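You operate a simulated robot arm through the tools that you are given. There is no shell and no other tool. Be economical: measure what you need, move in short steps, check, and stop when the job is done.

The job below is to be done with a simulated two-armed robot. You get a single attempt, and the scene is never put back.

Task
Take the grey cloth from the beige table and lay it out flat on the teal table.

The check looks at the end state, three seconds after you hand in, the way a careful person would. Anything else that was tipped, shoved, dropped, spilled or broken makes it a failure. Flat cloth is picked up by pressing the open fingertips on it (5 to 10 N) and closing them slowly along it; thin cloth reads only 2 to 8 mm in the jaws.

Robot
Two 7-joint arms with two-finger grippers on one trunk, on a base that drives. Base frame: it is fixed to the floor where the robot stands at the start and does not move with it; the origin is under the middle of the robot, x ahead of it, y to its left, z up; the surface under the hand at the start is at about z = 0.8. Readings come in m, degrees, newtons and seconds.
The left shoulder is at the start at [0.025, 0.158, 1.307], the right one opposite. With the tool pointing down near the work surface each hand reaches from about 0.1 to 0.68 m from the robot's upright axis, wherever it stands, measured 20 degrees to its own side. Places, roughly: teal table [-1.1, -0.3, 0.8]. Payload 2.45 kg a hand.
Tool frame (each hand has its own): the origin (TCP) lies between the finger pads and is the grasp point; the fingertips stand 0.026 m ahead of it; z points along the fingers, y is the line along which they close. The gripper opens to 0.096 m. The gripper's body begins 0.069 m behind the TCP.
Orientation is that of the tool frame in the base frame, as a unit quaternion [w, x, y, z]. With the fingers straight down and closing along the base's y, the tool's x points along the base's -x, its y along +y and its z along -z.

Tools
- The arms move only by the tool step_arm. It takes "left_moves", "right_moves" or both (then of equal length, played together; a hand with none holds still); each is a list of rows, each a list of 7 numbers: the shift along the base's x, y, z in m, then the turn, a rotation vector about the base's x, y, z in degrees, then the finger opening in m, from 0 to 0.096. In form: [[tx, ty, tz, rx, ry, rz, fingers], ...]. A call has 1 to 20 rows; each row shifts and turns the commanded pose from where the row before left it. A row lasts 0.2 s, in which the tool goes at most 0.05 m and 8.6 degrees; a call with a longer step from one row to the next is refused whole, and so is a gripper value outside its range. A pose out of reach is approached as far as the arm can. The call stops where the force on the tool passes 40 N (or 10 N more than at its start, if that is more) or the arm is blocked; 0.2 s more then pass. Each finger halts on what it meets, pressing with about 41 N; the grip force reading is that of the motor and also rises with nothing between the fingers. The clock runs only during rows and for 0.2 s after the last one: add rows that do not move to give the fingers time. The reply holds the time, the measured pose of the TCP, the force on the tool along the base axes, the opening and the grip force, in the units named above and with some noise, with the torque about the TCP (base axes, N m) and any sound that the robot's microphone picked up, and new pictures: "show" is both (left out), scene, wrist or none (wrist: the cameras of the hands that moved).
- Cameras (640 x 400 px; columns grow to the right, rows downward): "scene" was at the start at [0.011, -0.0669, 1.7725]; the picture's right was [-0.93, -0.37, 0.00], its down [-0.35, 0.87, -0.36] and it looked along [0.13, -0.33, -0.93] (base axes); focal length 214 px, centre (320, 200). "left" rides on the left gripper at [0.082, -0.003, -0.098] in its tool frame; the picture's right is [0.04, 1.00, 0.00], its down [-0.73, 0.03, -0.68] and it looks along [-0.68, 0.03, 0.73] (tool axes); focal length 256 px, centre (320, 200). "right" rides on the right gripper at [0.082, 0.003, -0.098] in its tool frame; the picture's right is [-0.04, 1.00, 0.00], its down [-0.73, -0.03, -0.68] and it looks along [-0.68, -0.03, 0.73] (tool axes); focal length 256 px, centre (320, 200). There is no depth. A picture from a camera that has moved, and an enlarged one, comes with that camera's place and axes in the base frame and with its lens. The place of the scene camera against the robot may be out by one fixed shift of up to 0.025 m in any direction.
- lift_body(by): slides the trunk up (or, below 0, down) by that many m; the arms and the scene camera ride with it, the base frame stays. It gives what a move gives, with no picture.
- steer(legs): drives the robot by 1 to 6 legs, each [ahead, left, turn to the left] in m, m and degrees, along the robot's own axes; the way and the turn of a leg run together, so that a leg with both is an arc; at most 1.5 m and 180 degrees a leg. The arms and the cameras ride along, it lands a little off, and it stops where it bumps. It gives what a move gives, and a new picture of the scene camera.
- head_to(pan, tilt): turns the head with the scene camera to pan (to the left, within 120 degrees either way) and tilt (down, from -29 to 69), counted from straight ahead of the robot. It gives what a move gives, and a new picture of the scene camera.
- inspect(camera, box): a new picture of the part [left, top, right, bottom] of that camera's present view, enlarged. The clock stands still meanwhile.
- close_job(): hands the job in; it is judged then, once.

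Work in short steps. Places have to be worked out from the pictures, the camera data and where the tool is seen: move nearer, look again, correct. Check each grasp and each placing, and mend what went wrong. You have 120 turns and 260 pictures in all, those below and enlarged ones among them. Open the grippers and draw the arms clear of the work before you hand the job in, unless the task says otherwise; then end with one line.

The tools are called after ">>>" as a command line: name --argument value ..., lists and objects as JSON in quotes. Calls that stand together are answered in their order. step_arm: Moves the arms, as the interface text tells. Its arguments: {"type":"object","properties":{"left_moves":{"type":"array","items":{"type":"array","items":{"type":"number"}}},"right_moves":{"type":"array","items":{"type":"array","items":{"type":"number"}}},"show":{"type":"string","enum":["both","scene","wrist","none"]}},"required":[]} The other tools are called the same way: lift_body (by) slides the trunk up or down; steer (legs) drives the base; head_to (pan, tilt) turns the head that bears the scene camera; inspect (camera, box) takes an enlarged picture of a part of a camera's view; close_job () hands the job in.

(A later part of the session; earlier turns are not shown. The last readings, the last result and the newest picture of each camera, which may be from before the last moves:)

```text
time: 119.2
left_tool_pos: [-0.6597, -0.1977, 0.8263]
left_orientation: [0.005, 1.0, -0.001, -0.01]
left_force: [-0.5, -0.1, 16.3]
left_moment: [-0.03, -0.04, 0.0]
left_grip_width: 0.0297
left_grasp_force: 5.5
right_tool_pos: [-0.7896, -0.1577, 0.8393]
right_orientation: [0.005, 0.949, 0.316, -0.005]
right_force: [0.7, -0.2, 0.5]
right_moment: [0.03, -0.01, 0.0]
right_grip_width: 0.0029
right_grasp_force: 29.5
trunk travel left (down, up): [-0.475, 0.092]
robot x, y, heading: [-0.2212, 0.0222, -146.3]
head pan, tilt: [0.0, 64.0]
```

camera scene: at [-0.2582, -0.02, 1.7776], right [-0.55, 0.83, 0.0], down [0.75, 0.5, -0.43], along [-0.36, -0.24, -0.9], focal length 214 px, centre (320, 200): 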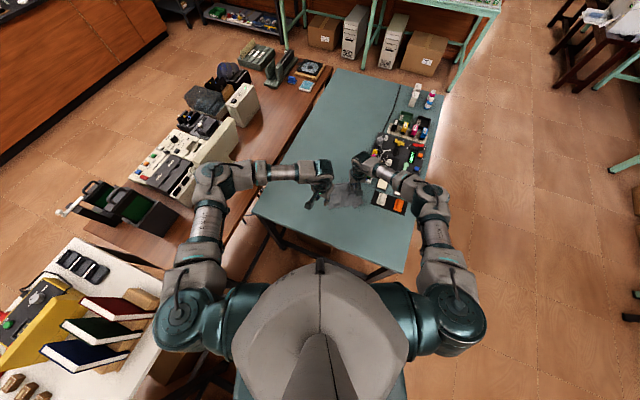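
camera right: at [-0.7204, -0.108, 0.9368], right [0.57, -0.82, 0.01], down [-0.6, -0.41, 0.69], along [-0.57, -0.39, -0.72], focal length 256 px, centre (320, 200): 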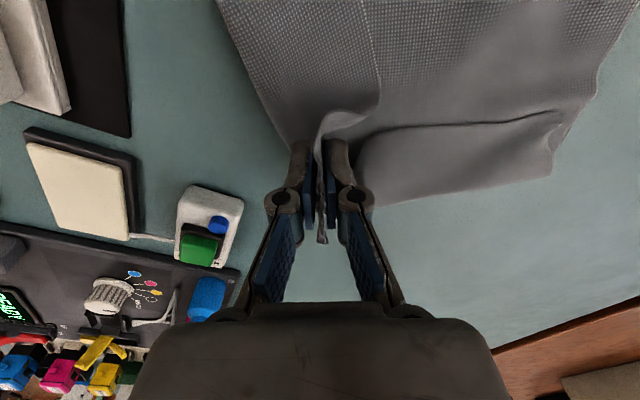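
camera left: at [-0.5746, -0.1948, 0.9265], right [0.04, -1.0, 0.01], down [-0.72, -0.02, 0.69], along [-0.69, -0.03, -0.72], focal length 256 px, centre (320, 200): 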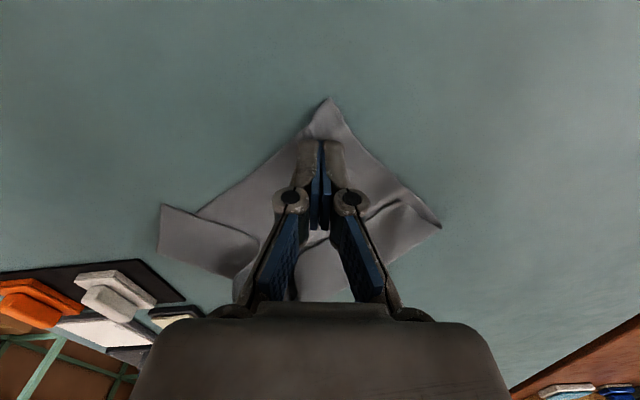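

>>> step_arm --left_moves '[[0.006, -0.002, 0, 0, 0, 0, 0.03], [0.006, -0.002, 0, 0, 0, 0, 0.03], [0.006, -0.002, 0, 0, 0, 0, 0.03], [0.006, -0.002, 0, 0, 0, 0, 0.03], [0.006, -0.002, 0, 0, 0, 0, 0.03], [0.006, -0.002, 0, 0, 0, 0, 0.03], [0.006, -0.002, 0, 0, 0, 0, 0.03], [0.006, -0.002, 0, 0, 0, 0, 0.03]]'

>>> inspect --camera "scene" --box '[280, 145, 392, 215]'

>>> inspect --camera "right" --box '[0, 0, 640, 400]'

```text
time: 121.0
left_tool_pos: [-0.6103, -0.2144, 0.8254]
left_orientation: [0.004, 1.0, 0.0, -0.009]
left_force: [-2.2, 0.5, 11.1]
left_moment: [0.05, -0.01, 0.03]
left_grip_width: 0.031
left_grasp_force: 4.1
right_tool_pos: [-0.7887, -0.1579, 0.839]
right_orientation: [0.004, 0.949, 0.316, -0.006]
right_force: [2.3, -0.6, -0.3]
right_moment: [-0.01, -0.02, 0.03]
right_grip_width: 0.0029
right_grasp_force: 33.3
trunk travel left (down, up): [-0.475, 0.092]
robot x, y, heading: [-0.2205, 0.026, -146.1]
head pan, tilt: [0.0, 64.0]
camera scene: at [-0.2565, -0.0208, 1.7777], right [-0.55, 0.83, 0.0], down [0.75, 0.5, -0.44], along [-0.36, -0.24, -0.9], focal length 214 px, centre (320, 200)
camera left: at [-0.5278, -0.2109, 0.9224], right [0.04, -1.0, 0.01], down [-0.72, -0.02, 0.69], along [-0.69, -0.03, -0.72], focal length 256 px, centre (320, 200)
```

scene: 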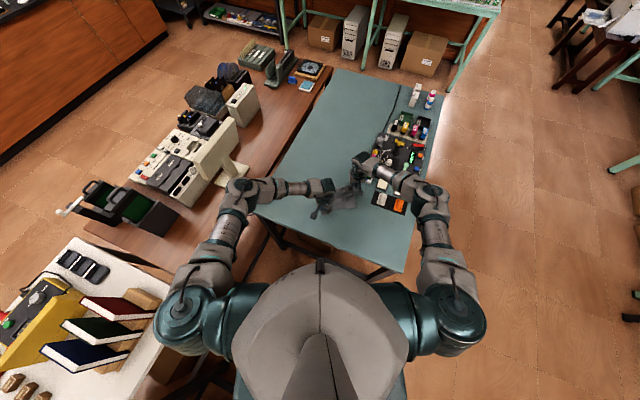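
left: 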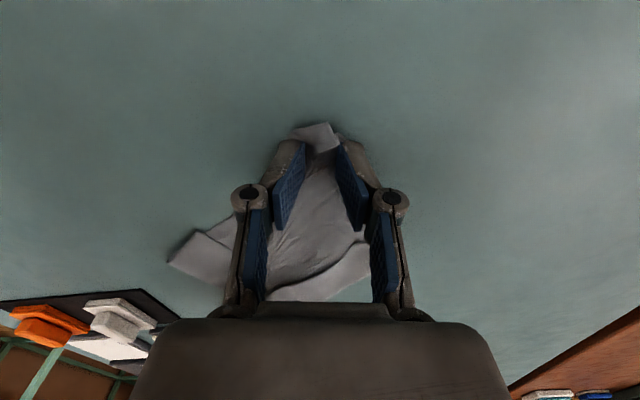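

```text
5.71 times, centred on (336, 180) of scene
camera zoom: at [-0.2565, -0.0208, 1.7777], right [-0.55, 0.83, 0.0], down [0.75, 0.5, -0.44], along [-0.36, -0.24, -0.9], focal length 1226 px, centre (229, 314)
```

zoom: 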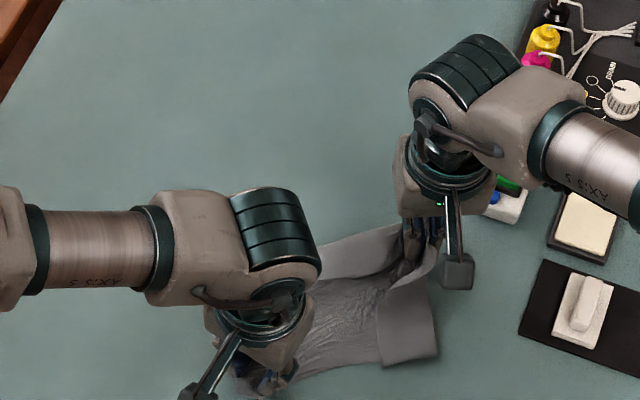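

```text
1.00 times, centred on (320, 200) of right (not enlarged: the box is as wide or as high as the picture)
camera zoom: at [-0.7199, -0.1084, 0.9368], right [0.57, -0.82, 0.01], down [-0.6, -0.41, 0.69], along [-0.57, -0.39, -0.72], focal length 256 px, centre (320, 200)
```

zoom: 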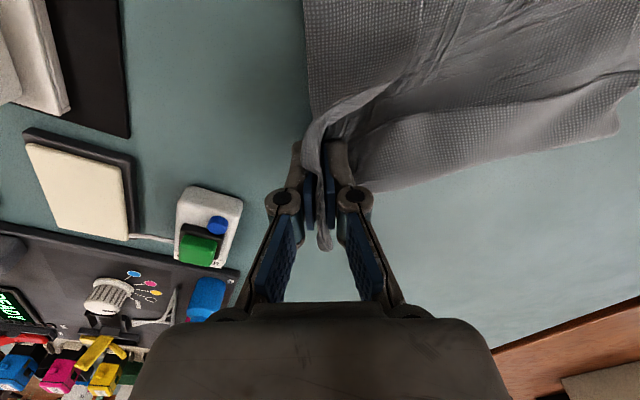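

The drag works: the cloth is stretching along the diagonal. I drag D a further 4 cm, then look from above after lifting the left hand.

>>> step_arm --left_moves '[[0.006, -0.002, 0, 0, 0, 0, 0.03], [0.006, -0.002, 0, 0, 0, 0, 0.03], [0.006, -0.002, 0, 0, 0, 0, 0.03], [0.006, -0.002, 0, 0, 0, 0, 0.03], [0.006, -0.002, 0, 0, 0, 0, 0.03], [0, 0, 0.003, 0, 0, 0, 0.03], [0.01, 0, 0.03, 0, 0, 0, 0.03], [0.03, -0.03, 0.02, 0, 0, 0, 0.03], [0.03, -0.03, 0.02, 0, 0, 0, 0.03], [0.03, -0.03, 0.02, 0, 0, 0, 0.03]]' --show "wrist"

>>> inspect --camera "scene" --box '[280, 145, 392, 215]'

```text
time: 123.2
left_tool_pos: [-0.4812, -0.3134, 0.9194]
left_orientation: [0.006, 1.0, -0.001, -0.01]
left_force: [0.7, 0.0, 0.3]
left_moment: [0.01, 0.02, 0.02]
left_grip_width: 0.0299
left_grasp_force: 0.0
right_tool_pos: [-0.7883, -0.1586, 0.8388]
right_orientation: [0.004, 0.949, 0.315, -0.006]
right_force: [-1.2, 1.3, 5.6]
right_moment: [-0.08, -0.02, 0.05]
right_grip_width: 0.0034
right_grasp_force: 30.6
trunk travel left (down, up): [-0.475, 0.092]
robot x, y, heading: [-0.2195, 0.0232, -146.4]
head pan, tilt: [0.0, 64.0]
camera left: at [-0.3973, -0.3093, 1.0155], right [0.04, -1.0, 0.01], down [-0.72, -0.02, 0.69], along [-0.69, -0.03, -0.72], focal length 256 px, centre (320, 200)
```

left: 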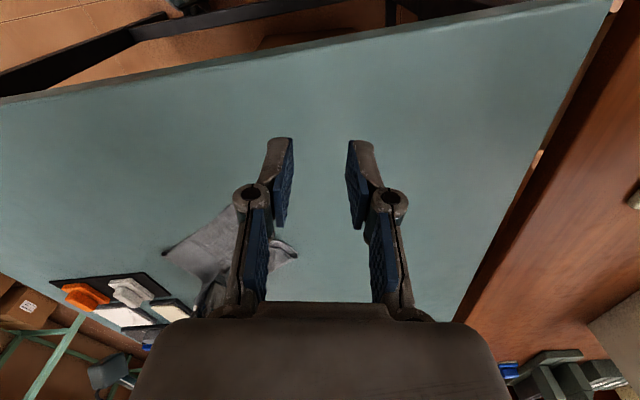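

```text
5.71 times, centred on (336, 180) of scene
camera zoom: at [-0.2543, -0.0237, 1.7776], right [-0.55, 0.83, 0.01], down [0.75, 0.5, -0.44], along [-0.37, -0.24, -0.9], focal length 1226 px, centre (229, 314)
```

zoom: 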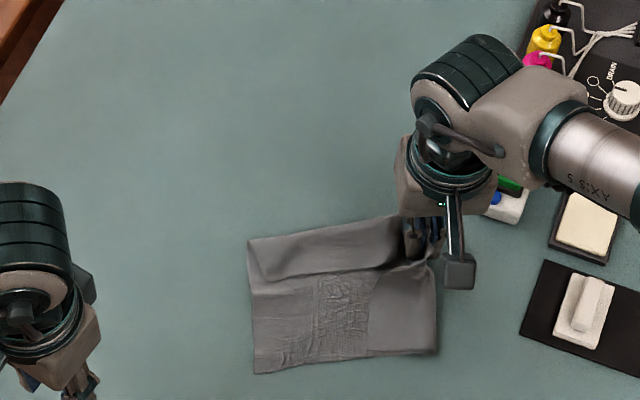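

Much flatter: only margins along CB and AB remain folded beneath B. To gain room from the button box, I'll press D with the left fingertips again and move the whole cloth with both hands toward (+x,-y), then stretch. First press near D at (-0.64,-0.21).

>>> step_arm --left_moves '[[-0.04, 0.026, 0, 0, 0, 0, 0.01], [-0.04, 0.026, 0, 0, 0, 0, 0.01], [-0.04, 0.026, 0, 0, 0, 0, 0.01], [-0.038, 0.025, 0, 0, 0, 0, 0.01], [0, 0, -0.04, 0, 0, 0, 0.01], [0, 0, -0.035, 0, 0, 0, 0.01], [0, 0, -0.012, 0, 0, 0, 0.01], [0, 0, -0.004, 0, 0, 0, 0.01], [0, 0, 0, 0, 0, 0, 0.01]]' --show "wrist"

```text
time: 125.2
left_tool_pos: [-0.6403, -0.2114, 0.8264]
left_orientation: [0.005, 1.0, -0.001, -0.009]
left_force: [-0.8, -0.2, 0.9]
left_moment: [-0.02, 0.02, -0.01]
left_grip_width: 0.01
left_grasp_force: 0.0
right_tool_pos: [-0.7894, -0.1586, 0.8384]
right_orientation: [0.004, 0.949, 0.316, -0.005]
right_force: [0.6, -0.4, 0.4]
right_moment: [-0.01, -0.07, 0.0]
right_grip_width: 0.0015
right_grasp_force: 32.4
trunk travel left (down, up): [-0.475, 0.092]
robot x, y, heading: [-0.2173, 0.0238, -146.5]
head pan, tilt: [0.0, 64.0]
camera left: at [-0.5574, -0.2074, 0.9243], right [0.04, -1.0, 0.01], down [-0.72, -0.02, 0.69], along [-0.69, -0.03, -0.72], focal length 256 px, centre (320, 200)
```

left: 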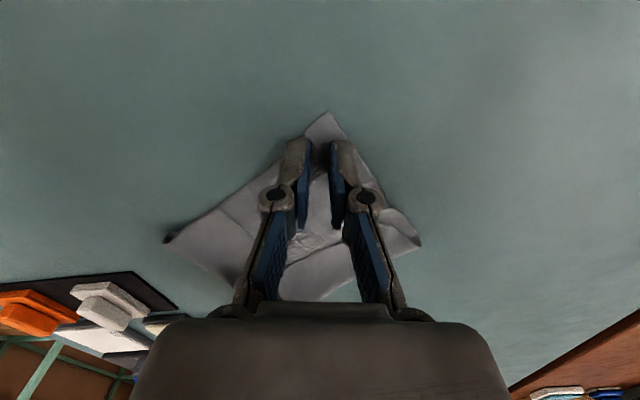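

>>> step_arm --left_moves '[[0, 0, -0.0015, 0, 0, 0, 0.01], [0, 0, -0.0005, 0, 0, 0, 0.01]]' --show "none"

```text
time: 125.8
left_tool_pos: [-0.6407, -0.212, 0.8274]
left_orientation: [0.005, 1.0, -0.001, -0.009]
left_force: [-1.2, 0.8, 11.8]
left_moment: [0.12, -0.03, -0.01]
left_grip_width: 0.0095
left_grasp_force: 0.0
right_tool_pos: [-0.7897, -0.157, 0.8388]
right_orientation: [0.005, 0.949, 0.316, -0.006]
right_force: [0.5, -1.2, 0.3]
right_moment: [0.02, 0.02, 0.02]
right_grip_width: 0.0012
right_grasp_force: 28.7
trunk travel left (down, up): [-0.475, 0.092]
robot x, y, heading: [-0.2219, 0.0231, -146.5]
head pan, tilt: [0.0, 64.0]
```

Pressing 12 N. I move both hands together to shift the whole cloth toward (+x,-y).

>>> step_arm --left_moves '[[0.008, -0.004, 0, 0, 0, 0, 0.01], [0.008, -0.004, 0, 0, 0, 0, 0.01], [0.008, -0.004, 0, 0, 0, 0, 0.01], [0.008, -0.004, 0, 0, 0, 0, 0.01], [0.008, -0.004, 0, 0, 0, 0, 0.01], [0.008, -0.004, 0, 0, 0, 0, 0.01], [0.008, -0.004, 0, 0, 0, 0, 0.01], [0.008, -0.004, 0, 0, 0, 0, 0.01], [0.008, -0.004, 0, 0, 0, 0, 0.01], [0.008, -0.004, 0, 0, 0, 0, 0.01]]' --right_moves '[[0.005, -0.004, 0, 0, 0, 0, 0], [0.008, -0.004, 0, 0, 0, 0, 0], [0.008, -0.004, 0, 0, 0, 0, 0], [0.008, -0.004, 0, 0, 0, 0, 0], [0.008, -0.004, 0, 0, 0, 0, 0], [0.008, -0.004, 0, 0, 0, 0, 0], [0.008, -0.004, 0, 0, 0, 0, 0], [0.008, -0.004, 0, 0, 0, 0, 0], [0.008, -0.004, 0, 0, 0, 0, 0], [0.008, -0.004, 0, 0, 0, 0, 0]]' --show "wrist"

>>> inspect --camera "scene" --box '[280, 145, 392, 215]'

```text
time: 128.0
left_tool_pos: [-0.5593, -0.2507, 0.8277]
left_orientation: [0.006, 1.0, 0.0, -0.01]
left_force: [-5.4, 2.8, 27.1]
left_moment: [0.28, -0.01, 0.03]
left_grip_width: 0.0089
left_grasp_force: 0.2
right_tool_pos: [-0.7117, -0.1974, 0.8397]
right_orientation: [0.004, 0.949, 0.315, -0.006]
right_force: [-0.6, 0.5, 1.8]
right_moment: [0.02, -0.03, -0.03]
right_grip_width: 0.0008
right_grasp_force: 31.0
trunk travel left (down, up): [-0.475, 0.092]
robot x, y, heading: [-0.2215, 0.0223, -146.3]
head pan, tilt: [0.0, 64.0]
camera right: at [-0.6435, -0.1481, 0.9376], right [0.57, -0.82, 0.0], down [-0.6, -0.41, 0.69], along [-0.57, -0.39, -0.72], focal length 256 px, centre (320, 200)
camera left: at [-0.4755, -0.2465, 0.9233], right [0.04, -1.0, 0.01], down [-0.72, -0.02, 0.69], along [-0.69, -0.03, -0.72], focal length 256 px, centre (320, 200)
```

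right: 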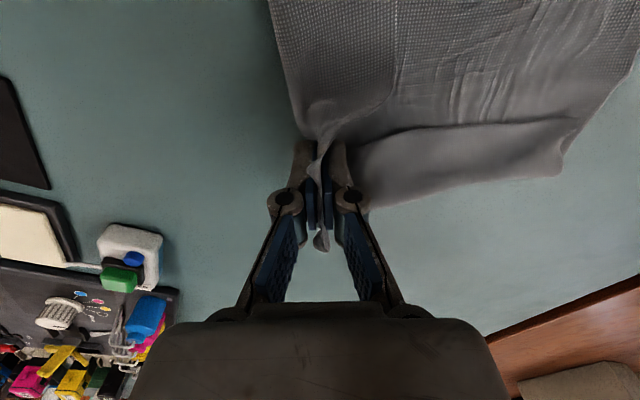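
left: 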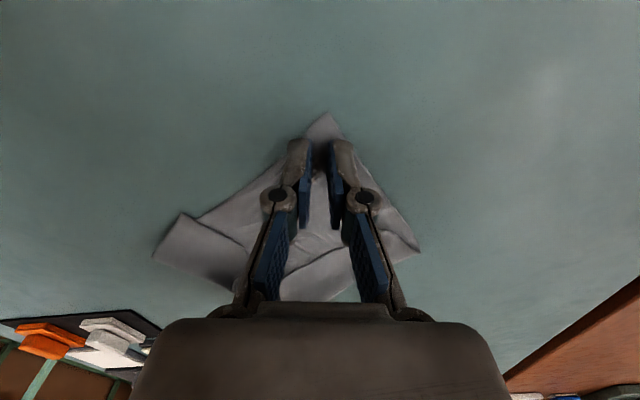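

```text
5.71 times, centred on (336, 180) of scene
camera zoom: at [-0.2547, -0.0184, 1.7779], right [-0.55, 0.83, 0.0], down [0.75, 0.5, -0.44], along [-0.36, -0.24, -0.9], focal length 1226 px, centre (229, 314)
```

zoom: 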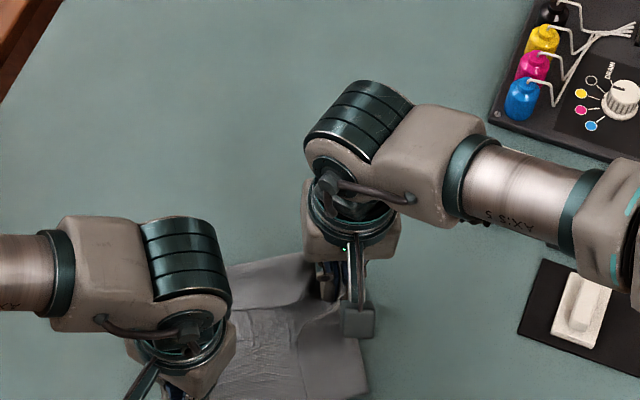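

The cloth shifted as a whole. Now with D pressed, I lift B and swing it outward to unroll the folded margins, then bring it down.

>>> step_arm --left_moves '[[0, 0, 0.0003, 0, 0, 0, 0.01], [0, 0, 0.0003, 0, 0, 0, 0.01], [0, 0, 0, 0, 0, 0, 0.01], [0, 0, 0, 0, 0, 0, 0.01], [0, 0, 0, 0, 0, 0, 0.01], [0, 0, 0, 0, 0, 0, 0.01], [0, 0, 0, 0, 0, 0, 0.01], [0, 0, 0, 0, 0, 0, 0.01]]' --right_moves '[[0, 0, 0.02, 0, 0, 0, 0], [0, 0, 0.025, 0, 0, 0, 0], [-0.005, 0.002, 0.02, 0, 0, 0, 0], [-0.015, 0.006, 0.005, 0, 0, 0, 0], [-0.015, 0.006, 0, 0, 0, 0, 0], [-0.015, 0.006, 0, 0, 0, 0, 0], [-0.01, 0.004, 0, 0, 0, 0, 0], [0, 0, 0, 0, 0, 0, 0]]' --show "wrist"

>>> inspect --camera "scene" --box '[264, 145, 392, 225]'

```text
time: 129.8
left_tool_pos: [-0.5593, -0.252, 0.8256]
left_orientation: [0.005, 1.0, -0.002, -0.008]
left_force: [-4.3, 1.0, 13.6]
left_moment: [0.18, -0.05, 0.03]
left_grip_width: 0.0095
left_grasp_force: 0.0
right_tool_pos: [-0.7739, -0.1735, 0.9095]
right_orientation: [0.004, 0.949, 0.315, -0.007]
right_force: [0.5, 0.0, 0.7]
right_moment: [0.01, 0.0, -0.01]
right_grip_width: 0.0016
right_grasp_force: 28.0
trunk travel left (down, up): [-0.475, 0.092]
robot x, y, heading: [-0.2162, 0.0233, -146.3]
head pan, tilt: [0.0, 64.0]
camera right: at [-0.7044, -0.125, 1.0074], right [0.57, -0.82, 0.0], down [-0.6, -0.41, 0.69], along [-0.57, -0.39, -0.72], focal length 256 px, centre (320, 200)
camera left: at [-0.4756, -0.2472, 0.9227], right [0.04, -1.0, 0.01], down [-0.72, -0.02, 0.69], along [-0.69, -0.03, -0.72], focal length 256 px, centre (320, 200)
```

right: 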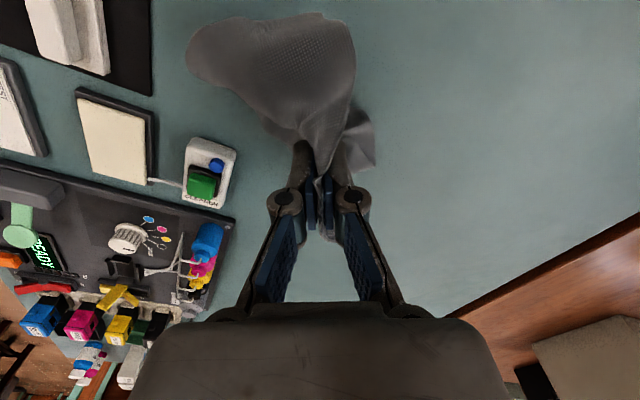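
left: 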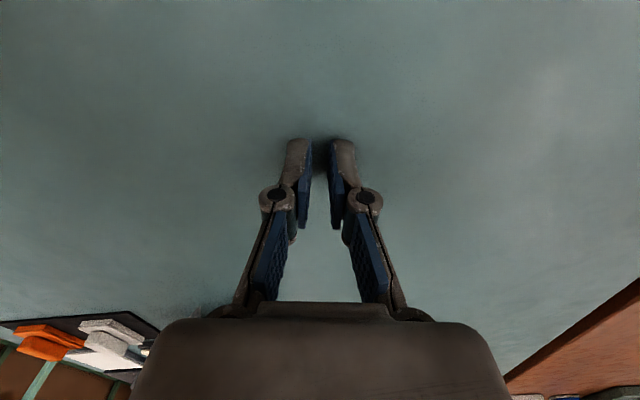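

```text
5.00 times, centred on (328, 185) of scene
camera zoom: at [-0.2574, -0.0189, 1.7776], right [-0.55, 0.83, 0.0], down [0.75, 0.5, -0.44], along [-0.36, -0.24, -0.9], focal length 1072 px, centre (280, 275)
```

zoom: 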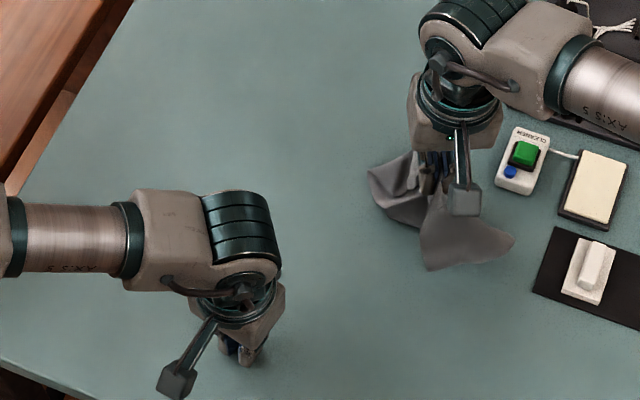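

D slipped from under the left fingers (pulled too far). The right still holds B. I retract the left hand a bit and view the current state of the hanging cloth.

>>> step_arm --left_moves '[[0, 0, 0.04, 0, 0, 0, 0.03], [0.03, -0.01, 0.03, 0, 0, 0, 0.03], [0.04, 0, 0.02, 0, 0, 0, 0.03], [0.03, 0.0, 0.02, 0, 0, 0, 0.03]]' --show "wrist"

>>> inspect --camera "scene" --box '[296, 145, 392, 205]'

```text
time: 130.8
left_tool_pos: [-0.4592, -0.2626, 0.9375]
left_orientation: [0.005, 1.0, -0.001, -0.008]
left_force: [0.5, 0.6, -0.2]
left_moment: [0.02, -0.01, 0.01]
left_grip_width: 0.0301
left_grasp_force: 0.1
right_tool_pos: [-0.7727, -0.1749, 0.9097]
right_orientation: [0.004, 0.949, 0.316, -0.006]
right_force: [0.5, 0.3, -0.8]
right_moment: [-0.02, -0.01, -0.02]
right_grip_width: 0.0035
right_grasp_force: 33.5
trunk travel left (down, up): [-0.475, 0.092]
robot x, y, heading: [-0.2186, 0.0248, -146.2]
head pan, tilt: [0.0, 64.0]
camera left: at [-0.3747, -0.2589, 1.0335], right [0.04, -1.0, 0.01], down [-0.72, -0.02, 0.69], along [-0.69, -0.03, -0.72], focal length 256 px, centre (320, 200)
```

left: 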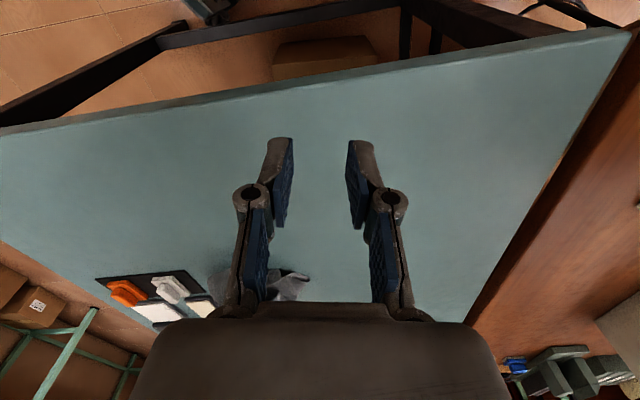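

```text
6.67 times, centred on (344, 175) of scene
camera zoom: at [-0.256, -0.0205, 1.7776], right [-0.55, 0.83, 0.0], down [0.75, 0.5, -0.44], along [-0.36, -0.24, -0.9], focal length 1430 px, centre (160, 367)
```

zoom: 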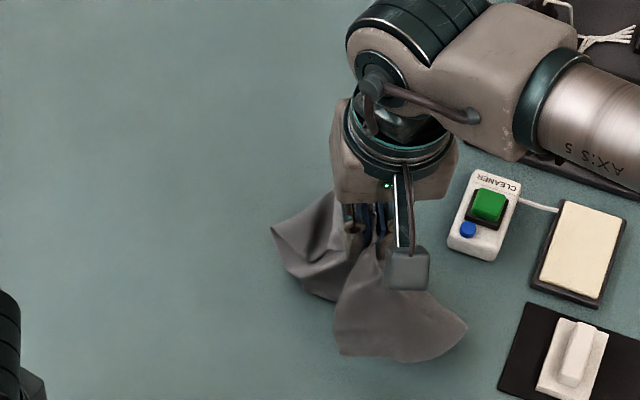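

I re-lay: lift the cloth fully by B, let it hang still, then lower it with D touching first at about (-0.79,-0.19) while drawing B toward the robot.

>>> step_arm --right_moves '[[0, 0, 0.03, 0, 0, 0, 0], [0, 0, 0.03, 0, 0, 0, 0], [0, 0, 0.03, 0, 0, 0, 0], [0, 0, 0.03, 0, 0, 0, 0], [0, 0, 0.03, 0, 0, 0, 0], [0, 0, 0.03, 0, 0, 0, 0], [0, 0, 0.03, 0, 0, 0, 0], [0, -0.01, 0.02, 0, 0, 0, 0], [0, 0, 0, 0, 0, 0, 0], [0, 0, 0, 0, 0, 0, 0], [0, 0, 0, 0, 0, 0, 0], [0, 0, 0, 0, 0, 0, 0], [0, 0, 0, 0, 0, 0, 0], [0, 0, 0, 0, 0, 0, 0], [0, 0, 0, 0, 0, 0, 0]]' --left_moves '[[0.02, 0.02, 0.03, 0, 0, 0, 0.03], [0, 0.02, 0.03, 0, 0, 0, 0.03], [0, 0.02, 0.03, 0, 0, 0, 0.03], [0, 0.02, 0.03, 0, 0, 0, 0.03], [0, 0, 0, 0, 0, 0, 0.03], [0, 0, 0, 0, 0, 0, 0.03], [0, 0, 0, 0, 0, 0, 0.03], [0, 0, 0, 0, 0, 0, 0.03], [0, 0, 0, 0, 0, 0, 0.03], [0, 0, 0, 0, 0, 0, 0.03], [0, 0, 0, 0, 0, 0, 0.03], [0, 0, 0, 0, 0, 0, 0.03], [0, 0, 0, 0, 0, 0, 0.03], [0, 0, 0, 0, 0, 0, 0.03], [0, 0, 0, 0, 0, 0, 0.03]]' --show "wrist"

```text
time: 134.0
left_tool_pos: [-0.439, -0.1837, 1.0542]
left_orientation: [0.005, 1.0, -0.001, -0.009]
left_force: [0.2, 0.5, 0.3]
left_moment: [0.02, 0.01, 0.02]
left_grip_width: 0.0301
left_grasp_force: 0.2
right_tool_pos: [-0.7711, -0.1864, 1.1389]
right_orientation: [0.004, 0.949, 0.316, -0.006]
right_force: [0.2, -0.1, -0.7]
right_moment: [-0.04, -0.03, -0.01]
right_grip_width: 0.0036
right_grasp_force: 36.6
trunk travel left (down, up): [-0.475, 0.092]
robot x, y, heading: [-0.2196, 0.0248, -146.4]
head pan, tilt: [0.0, 64.0]
camera right: at [-0.7037, -0.1357, 1.2369], right [0.57, -0.82, 0.01], down [-0.6, -0.41, 0.69], along [-0.57, -0.39, -0.72], focal length 256 px, centre (320, 200)
camera left: at [-0.3558, -0.1791, 1.1514], right [0.04, -1.0, 0.01], down [-0.72, -0.02, 0.69], along [-0.69, -0.03, -0.72], focal length 256 px, centre (320, 200)
```

right: 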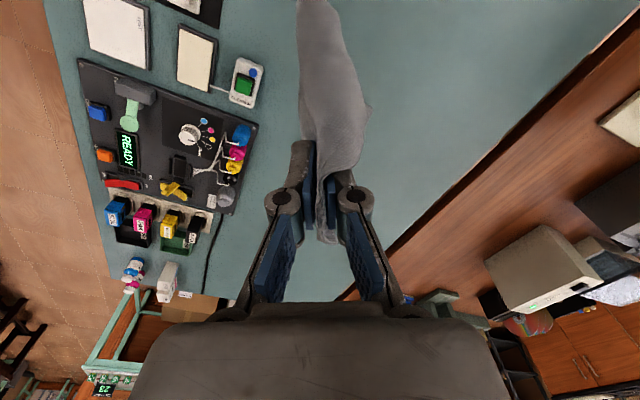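
left: 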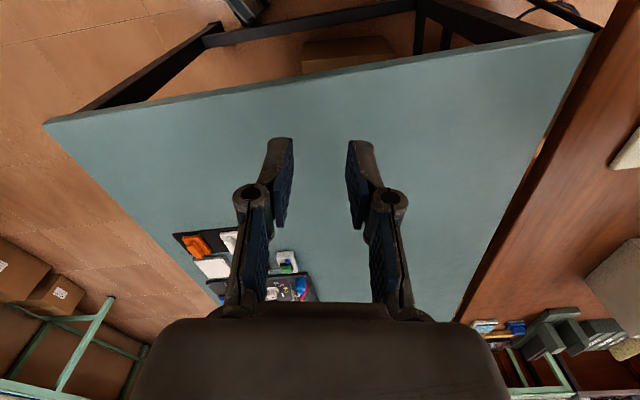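

I lay it down toward the robot now, with the left hand moved aside.

>>> step_arm --right_moves '[[0, 0, -0.03, 0, 0, 0, 0], [0.02, 0, -0.02, 0, 0, 0, 0], [0.03, 0, -0.02, 0, 0, 0, 0], [0.035, 0, -0.025, 0, 0, 0, 0], [0.035, 0, -0.03, 0, 0, 0, 0], [0.03, -0.003, -0.035, 0, 0, 0, 0], [0.03, -0.003, -0.035, 0, 0, 0, 0], [0.02, -0.003, -0.035, 0, 0, 0, 0], [0.015, -0.003, -0.03, 0, 0, 0, 0], [0.01, 0, -0.02, 0, 0, 0, 0], [0.005, 0, -0.015, 0, 0, 0, 0], [0, 0, 0, 0, 0, 0, 0]]' --left_moves '[[0.01, -0.04, 0.02, 0, 0, 0, 0.03], [0.01, -0.045, 0.02, 0, 0, 0, 0.03], [0.01, -0.045, 0.0, 0, 0, 0, 0.03], [0, -0.03, 0, 0, 0, 0, 0.03], [0, 0, 0, 0, 0, 0, 0.03], [0, 0, 0, 0, 0, 0, 0.03], [0, 0, 0, 0, 0, 0, 0.03], [0, 0, 0, 0, 0, 0, 0.03], [0, 0, 0, 0, 0, 0, 0.03], [0, 0, 0, 0, 0, 0, 0.03], [0, 0, 0, 0, 0, 0, 0.03], [0, 0, 0, 0, 0, 0, 0.03]]' --show "wrist"

>>> inspect --camera "scene" --box '[264, 145, 392, 225]'

```text
refused: row 2 steps farther than a row can; nothing moved
```

```text
5.00 times, centred on (328, 185) of scene
camera zoom: at [-0.258, -0.0202, 1.7776], right [-0.55, 0.83, 0.0], down [0.75, 0.5, -0.43], along [-0.36, -0.24, -0.9], focal length 1072 px, centre (280, 275)
```

zoom: 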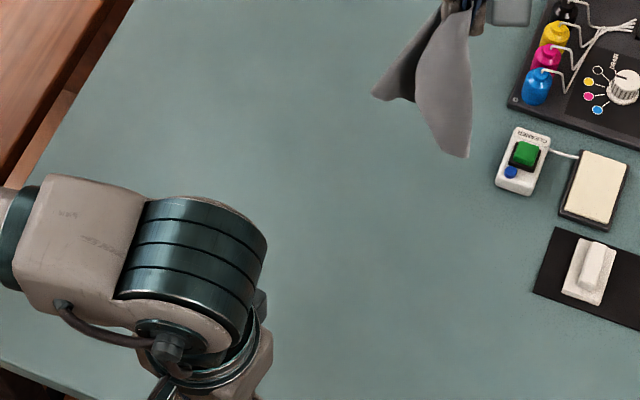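

>>> step_arm --right_moves '[[0, 0, -0.03, 0, 0, 0, 0], [0.02, 0, -0.02, 0, 0, 0, 0], [0.03, 0, -0.02, 0, 0, 0, 0], [0.035, 0, -0.025, 0, 0, 0, 0], [0.035, 0, -0.03, 0, 0, 0, 0], [0.03, -0.003, -0.035, 0, 0, 0, 0], [0.03, -0.003, -0.035, 0, 0, 0, 0], [0.02, -0.003, -0.035, 0, 0, 0, 0], [0.015, -0.003, -0.03, 0, 0, 0, 0], [0.01, 0, -0.02, 0, 0, 0, 0], [0.005, 0, -0.015, 0, 0, 0, 0], [0, 0, 0, 0, 0, 0, 0]]' --left_moves '[[0.01, -0.04, 0.01, 0, 0, 0, 0.03], [0.01, -0.04, 0.01, 0, 0, 0, 0.03], [0.01, -0.04, 0.0, 0, 0, 0, 0.03], [0, -0.03, 0, 0, 0, 0, 0.03], [0, 0, 0, 0, 0, 0, 0.03], [0, 0, 0, 0, 0, 0, 0.03], [0, 0, 0, 0, 0, 0, 0.03], [0, 0, 0, 0, 0, 0, 0.03], [0, 0, 0, 0, 0, 0, 0.03], [0, 0, 0, 0, 0, 0, 0.03], [0, 0, 0, 0, 0, 0, 0.03], [0, 0, 0, 0, 0, 0, 0.03]]' --show "wrist"

>>> inspect --camera "scene" --box '[264, 145, 392, 225]'

```text
time: 136.6
left_tool_pos: [-0.412, -0.3318, 1.0744]
left_orientation: [0.006, 1.0, 0.0, -0.009]
left_force: [-0.2, 1.1, 0.9]
left_moment: [-0.01, 0.0, 0.01]
left_grip_width: 0.0301
left_grasp_force: 0.0
right_tool_pos: [-0.5421, -0.1942, 0.8436]
right_orientation: [0.005, 0.949, 0.317, -0.006]
right_force: [2.0, -2.4, 0.4]
right_moment: [0.15, 0.09, -0.01]
right_grip_width: 0.0019
right_grasp_force: 34.4
trunk travel left (down, up): [-0.475, 0.092]
robot x, y, heading: [-0.2207, 0.0227, -146.2]
head pan, tilt: [0.0, 64.0]
camera right: at [-0.4738, -0.1457, 0.9414], right [0.57, -0.82, 0.01], down [-0.6, -0.41, 0.69], along [-0.57, -0.39, -0.72], focal length 256 px, centre (320, 200)
camera left: at [-0.3287, -0.3278, 1.1718], right [0.04, -1.0, 0.01], down [-0.72, -0.02, 0.69], along [-0.69, -0.03, -0.72], focal length 256 px, centre (320, 200)
```

right: 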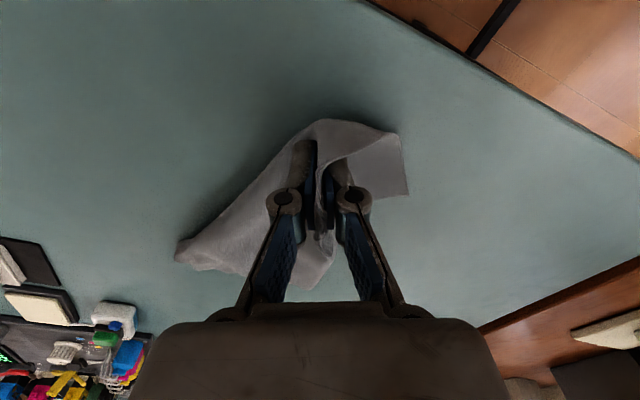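
left: 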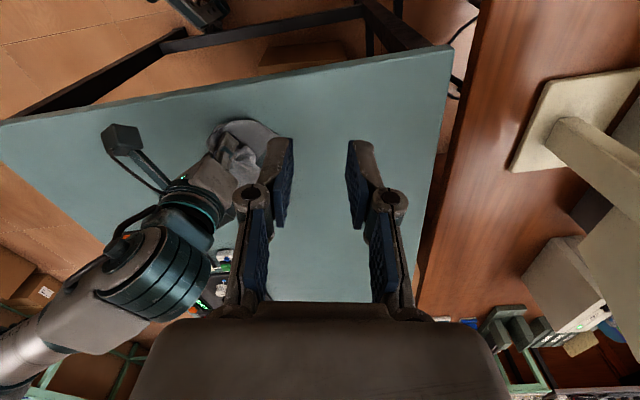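

```text
5.00 times, centred on (328, 185) of scene
camera zoom: at [-0.2569, -0.0203, 1.7776], right [-0.55, 0.83, 0.0], down [0.75, 0.5, -0.43], along [-0.36, -0.24, -0.9], focal length 1072 px, centre (280, 275)
```

zoom: 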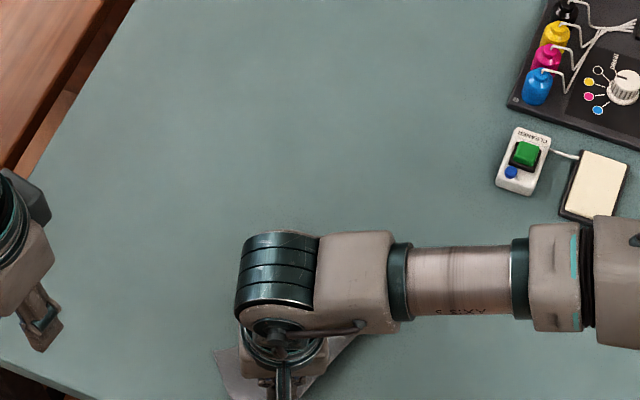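

I release B here and retract upward/right to see the cloth.

>>> step_arm --right_moves '[[0, 0, -0.01, 0, 0, 0, 0], [0, 0, -0.003, 0, 0, 0, 0.01], [0, 0, 0, 0, 0, 0, 0.025], [0, 0, 0, 0, 0, 0, 0.04], [0, 0, 0.02, 0, 0, 0, 0.04], [0, 0, 0.045, 0, 0, 0, 0.04], [0, 0, 0.045, 0, 0, 0, 0.04], [0, 0.03, 0.035, 0, 0, 0, 0.04], [-0.02, 0.04, 0.02, 0, 0, 0, 0.04], [-0.03, 0.035, 0.01, 0, 0, 0, 0.04], [-0.03, 0.035, 0, 0, 0, 0, 0.04], [-0.03, 0.035, 0, 0, 0, 0, 0.04]]' --show "none"

>>> inspect --camera "scene" --box '[264, 170, 392, 250]'

>>> inspect --camera "left" --box '[80, 20, 400, 220]'

```text
time: 139.2
left_tool_pos: [-0.4122, -0.3302, 1.0762]
left_orientation: [0.006, 1.0, -0.001, -0.01]
left_force: [0.0, 1.0, 0.0]
left_moment: [-0.02, 0.02, 0.01]
left_grip_width: 0.0301
left_grasp_force: 0.0
right_tool_pos: [-0.6533, -0.0188, 1.0065]
right_orientation: [0.005, 0.949, 0.315, -0.006]
right_force: [-0.6, 0.0, 0.5]
right_moment: [-0.01, -0.02, -0.01]
right_grip_width: 0.0403
right_grasp_force: 0.0
trunk travel left (down, up): [-0.475, 0.092]
robot x, y, heading: [-0.2174, 0.0195, -146.3]
head pan, tilt: [0.0, 64.0]
```

```text
5.00 times, centred on (328, 210) of scene
camera zoom: at [-0.2575, -0.0161, 1.7776], right [-0.56, 0.83, 0.0], down [0.75, 0.5, -0.44], along [-0.36, -0.24, -0.9], focal length 1072 px, centre (280, 150)
```

zoom: 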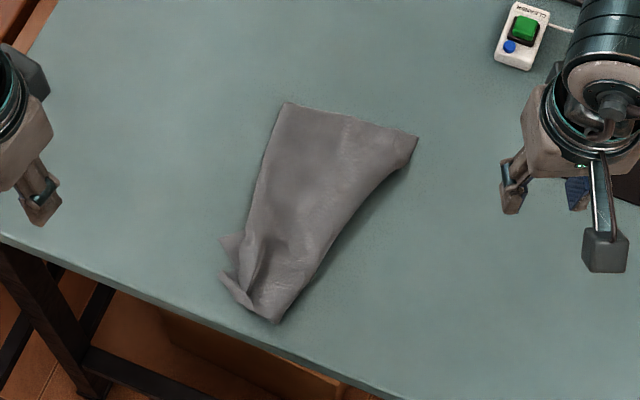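

```text
2.00 times, centred on (240, 120) of left
camera zoom: at [-0.3286, -0.3262, 1.1724], right [0.04, -1.0, 0.01], down [-0.72, -0.02, 0.69], along [-0.69, -0.03, -0.72], focal length 512 px, centre (480, 360)
```

zoom: 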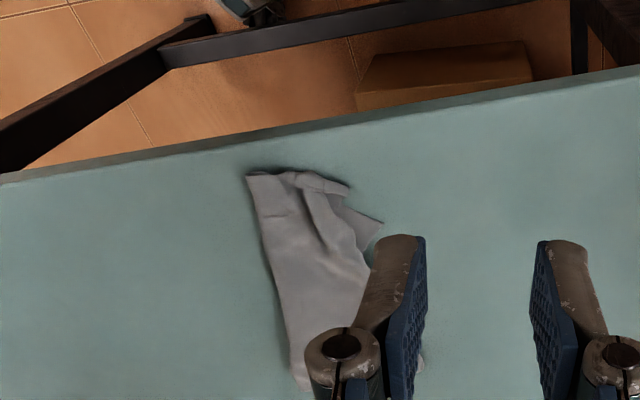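

Now it lies with a broad clean far edge (P ≈ (-0.68,-0.28), Q ≈ (-0.72,-0.15)) and a gathered near end. I take a closer look with the right wrist camera.

>>> step_arm --right_moves '[[0.03, -0.03, 0.02, 0, 0, -7.5, 0.036], [0.03, -0.03, 0.01, 0, 0, -7.5, 0.036], [0.03, -0.03, 0, 0, 0, -7.5, 0.036], [0.02, -0.03, 0, 0, 0, -7.5, 0.036], [0.0, -0.03, 0, 0, 0, -7.5, 0.036]]' --show "wrist"

```text
time: 140.4
left_tool_pos: [-0.4123, -0.3334, 1.0753]
left_orientation: [0.004, 1.0, 0.0, -0.009]
left_force: [0.4, 0.2, 0.4]
left_moment: [0.05, -0.01, 0.05]
left_grip_width: 0.0299
left_grasp_force: 0.1
right_tool_pos: [-0.5433, -0.173, 1.0357]
right_orientation: [0.001, 1.0, -0.008, -0.008]
right_force: [0.2, -0.1, -0.1]
right_moment: [0.01, 0.0, 0.02]
right_grip_width: 0.036
right_grasp_force: 0.0
trunk travel left (down, up): [-0.475, 0.092]
robot x, y, heading: [-0.2186, 0.0249, -146.2]
head pan, tilt: [0.0, 64.0]
camera right: at [-0.4599, -0.1751, 1.1338], right [-0.06, -1.0, 0.0], down [-0.72, 0.04, 0.69], along [-0.69, 0.04, -0.72], focal length 256 px, centre (320, 200)
```

right: 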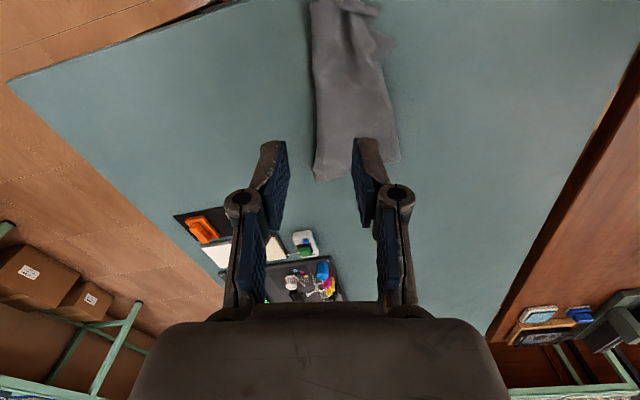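

>>> step_arm --right_moves '[[-0.04, 0, -0.02, 0, 0, 0, 0.036], [-0.04, 0, -0.02, 0, 0, 0, 0.036], [-0.04, 0, -0.03, 0, 0, 0, 0.036], [-0.025, -0.01, -0.04, 0, 0, 0, 0.036]]' --show "wrist"

>>> inspect --camera "right" --box '[200, 0, 520, 200]'

>>> inspect --camera "scene" --box '[280, 180, 376, 240]'

```text
time: 141.4
left_tool_pos: [-0.4136, -0.3323, 1.0742]
left_orientation: [0.005, 1.0, 0.0, -0.008]
left_force: [0.0, -0.5, 0.4]
left_moment: [0.01, -0.02, 0.02]
left_grip_width: 0.0298
left_grasp_force: 0.1
right_tool_pos: [-0.6872, -0.1812, 0.9257]
right_orientation: [0.001, 1.0, -0.006, -0.009]
right_force: [0.5, -0.2, -0.8]
right_moment: [0.02, -0.01, 0.05]
right_grip_width: 0.0359
right_grasp_force: 0.0
trunk travel left (down, up): [-0.475, 0.092]
robot x, y, heading: [-0.2215, 0.0235, -146.2]
head pan, tilt: [0.0, 64.0]
camera right: at [-0.6035, -0.184, 1.0233], right [-0.05, -1.0, 0.0], down [-0.72, 0.04, 0.69], along [-0.69, 0.03, -0.72], focal length 256 px, centre (320, 200)
```

right: 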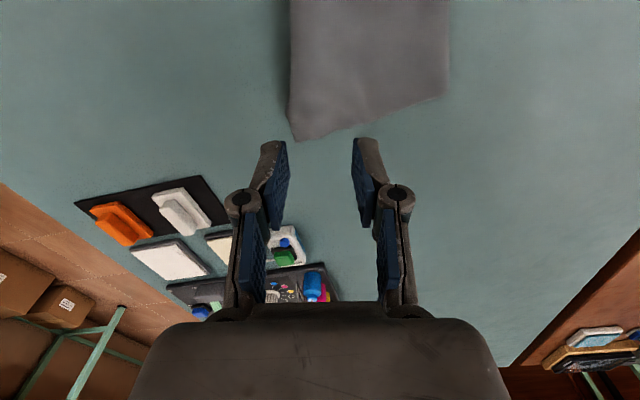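

```text
2.00 times, centred on (360, 100) of right
camera zoom: at [-0.6035, -0.184, 1.0233], right [-0.05, -1.0, 0.0], down [-0.72, 0.04, 0.69], along [-0.69, 0.03, -0.72], focal length 512 px, centre (240, 400)
```

zoom: 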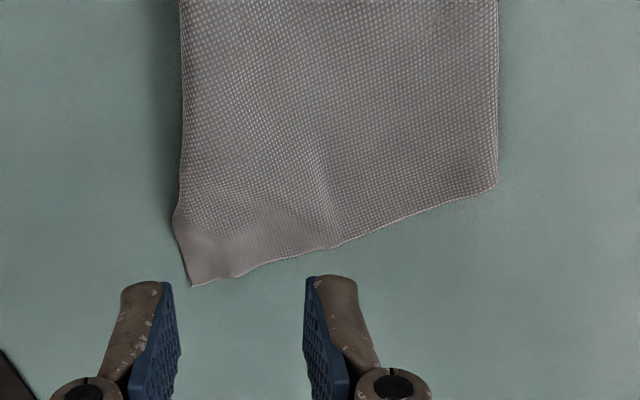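

```text
6.67 times, centred on (328, 210) of scene
camera zoom: at [-0.2585, -0.0217, 1.7774], right [-0.55, 0.83, 0.0], down [0.75, 0.5, -0.43], along [-0.36, -0.24, -0.9], focal length 1430 px, centre (267, 133)
```

zoom: 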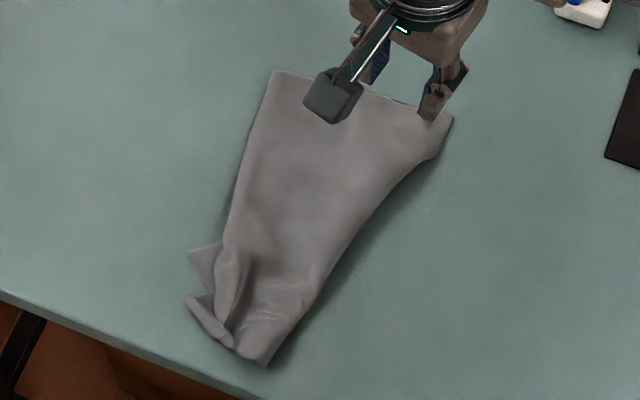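

The far-left corner P is a clean true corner and the left side (P to the small tail at (-0.526,-0.257), ~0.18 m) looks like the true short edge; the right side is folded under. Plan: grip both ends of that short edge with both hands and lift so the rest unfolds by gravity. First I rotate the hands so they close along x, and look.

>>> step_arm --right_moves '[[0, 0.03, 0.03, 0, 0, 8, 0.036], [0, 0.03, 0.02, 0, 0, 8, 0.036], [0, 0.03, 0, 0, 0, 8, 0.036], [0, 0.03, 0, 0, 0, 8, 0.036], [0, 0, 0, 0, 0, 8, 0.036], [0, 0, 0, 0, 0, 8, 0.036], [0, 0, 0, 0, 0, 8, 0.036], [0, 0, 0, 0, 0, 8, 0.036], [0, 0, 0, 0, 0, 8, 0.036], [0, 0, 0, 0, 0, 8, 0.036], [0, 0, 0, 0, 0, 8, 0.036]]' --left_moves '[[0, 0, 0, 0, 0, 8, 0.036], [0, 0, 0, 0, 0, 8, 0.036], [0, 0, 0, 0, 0, 8, 0.036], [0, 0, 0, 0, 0, 8, 0.036], [0, 0, 0, 0, 0, 8, 0.036], [0, 0, 0, 0, 0, 8, 0.036], [0, 0, 0, 0, 0, 8, 0.036], [0, 0, 0, 0, 0, 8, 0.036], [0, 0, 0, 0, 0, 8, 0.036], [0, 0, 0, 0, 0, 8, 0.036], [0, 0, 0, 0, 0, 8, 0.036]]'

```text
time: 143.8
left_tool_pos: [-0.4087, -0.3325, 1.0762]
left_orientation: [0.011, 0.719, 0.695, -0.001]
left_force: [0.7, 0.4, 0.4]
left_moment: [-0.03, 0.02, -0.02]
left_grip_width: 0.0361
left_grasp_force: 0.0
right_tool_pos: [-0.6878, -0.0622, 0.976]
right_orientation: [0.006, 0.723, 0.691, -0.003]
right_force: [0.0, 0.9, 0.3]
right_moment: [0.02, -0.02, -0.03]
right_grip_width: 0.0358
right_grasp_force: 0.0
trunk travel left (down, up): [-0.475, 0.092]
robot x, y, heading: [-0.2157, 0.0217, -146.2]
head pan, tilt: [0.0, 64.0]
camera scene: at [-0.2569, -0.02, 1.7775], right [-0.55, 0.83, 0.0], down [0.75, 0.5, -0.43], along [-0.36, -0.24, -0.9], focal length 214 px, centre (320, 200)
camera right: at [-0.6803, 0.0237, 1.0742], right [1.0, -0.09, 0.01], down [-0.07, -0.72, 0.69], along [-0.05, -0.69, -0.72], focal length 256 px, centre (320, 200)
camera left: at [-0.4112, -0.2493, 1.1729], right [1.0, 0.01, 0.01], down [0.0, -0.72, 0.69], along [0.01, -0.69, -0.72], focal length 256 px, centre (320, 200)
```

scene: 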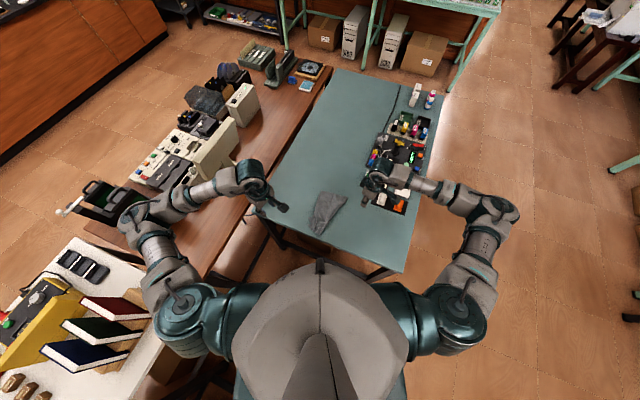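
right: 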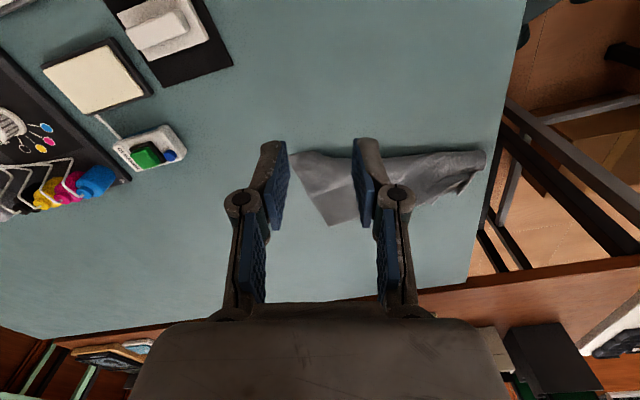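
left: 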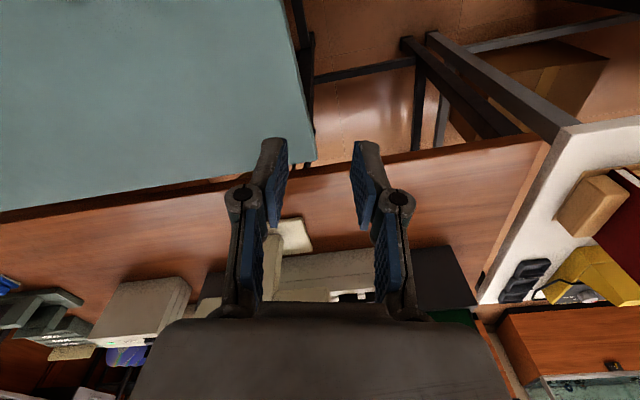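

Rotations work. I zoom in on the cloth from the right wrist and scene cameras.

>>> inspect --camera "right" --box '[270, 110, 510, 260]'

>>> inspect --camera "scene" --box '[288, 180, 368, 240]'

```text
2.67 times, centred on (390, 185) of right
camera zoom: at [-0.6803, 0.0237, 1.0742], right [1.0, -0.09, 0.01], down [-0.07, -0.72, 0.69], along [-0.05, -0.69, -0.72], focal length 683 px, centre (133, 240)
```

zoom: 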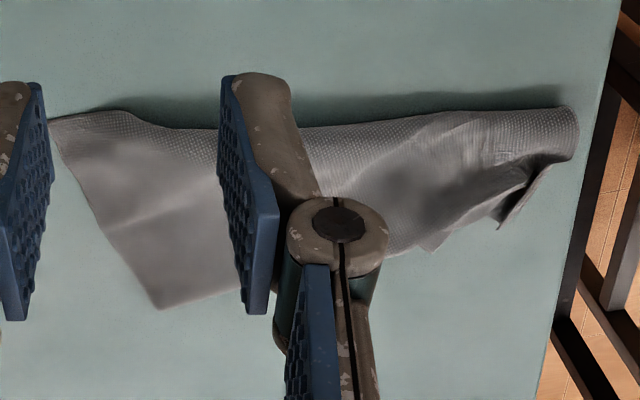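

```text
6.67 times, centred on (328, 210) of scene
camera zoom: at [-0.2569, -0.02, 1.7775], right [-0.55, 0.83, 0.0], down [0.75, 0.5, -0.43], along [-0.36, -0.24, -0.9], focal length 1430 px, centre (267, 133)
```

zoom: 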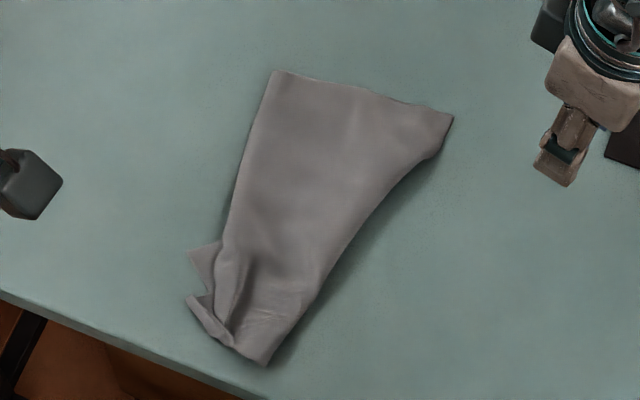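

Left edge direction from P is about (0.945,0.32). I bring the right hand over the P end and the left hand ~12 cm along the same edge, turned to close along the edge, at 0.92 m.

>>> step_arm --right_moves '[[0.003, -0.035, 0, 0, 0, 7, 0.032], [0.003, -0.035, 0, 0, 0, 7, 0.032], [0.003, -0.035, 0, 0, 0, 7, 0.032], [0.003, -0.035, -0.015, 0, 0, 0, 0.032], [0.002, -0.035, -0.02, 0, 0, 0, 0.032], [0, -0.022, -0.02, 0, 0, 0, 0.032]]' --left_moves '[[-0.028, 0.02, -0.025, 0, 0, 7, 0.032], [-0.028, 0.02, -0.025, 0, 0, 7, 0.032], [-0.028, 0.02, -0.025, 0, 0, 7, 0.032], [-0.028, 0.02, -0.025, 0, 0, 0, 0.032], [-0.028, 0.02, -0.025, 0, 0, 0, 0.032], [-0.013, 0.011, -0.031, 0, 0, 0, 0.032]]' --show "wrist"

```text
time: 145.2
left_tool_pos: [-0.5613, -0.2203, 0.9201]
left_orientation: [0.009, 0.581, 0.814, -0.001]
left_force: [0.4, 1.0, 0.4]
left_moment: [-0.02, 0.0, 0.01]
left_grip_width: 0.0319
left_grasp_force: 0.0
right_tool_pos: [-0.6791, -0.1762, 0.9231]
right_orientation: [0.006, 0.696, 0.718, -0.004]
right_force: [0.4, 0.5, -0.9]
right_moment: [0.03, 0.05, 0.01]
right_grip_width: 0.032
right_grasp_force: 0.1
right hand out of reach, approached as far as the arm can: row 1, 2, 3
trunk travel left (down, up): [-0.475, 0.092]
robot x, y, heading: [-0.2168, 0.023, -146.5]
head pan, tilt: [0.0, 64.0]
camera right: at [-0.6774, -0.0914, 1.0204], right [1.0, -0.01, 0.0], down [-0.01, -0.72, 0.69], along [0.0, -0.69, -0.72], focal length 256 px, centre (320, 200)
camera left: at [-0.5925, -0.1431, 1.0178], right [0.93, 0.36, 0.01], down [0.26, -0.68, 0.69], along [0.26, -0.64, -0.72], focal length 256 px, centre (320, 200)
```

right: 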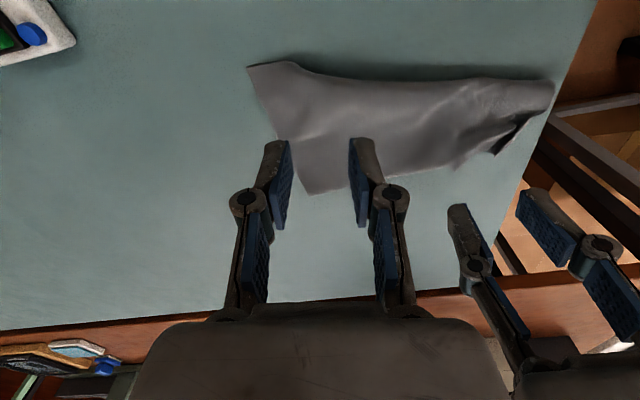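
left: 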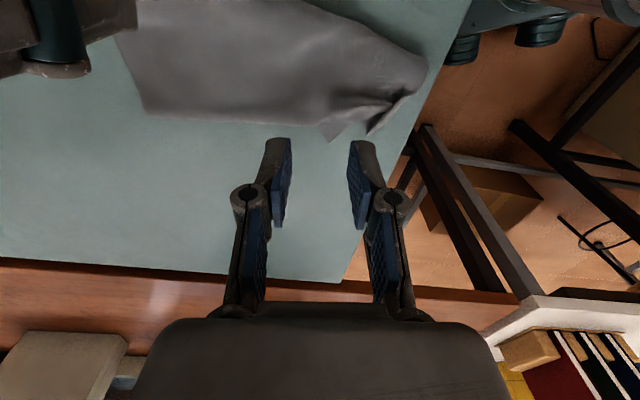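

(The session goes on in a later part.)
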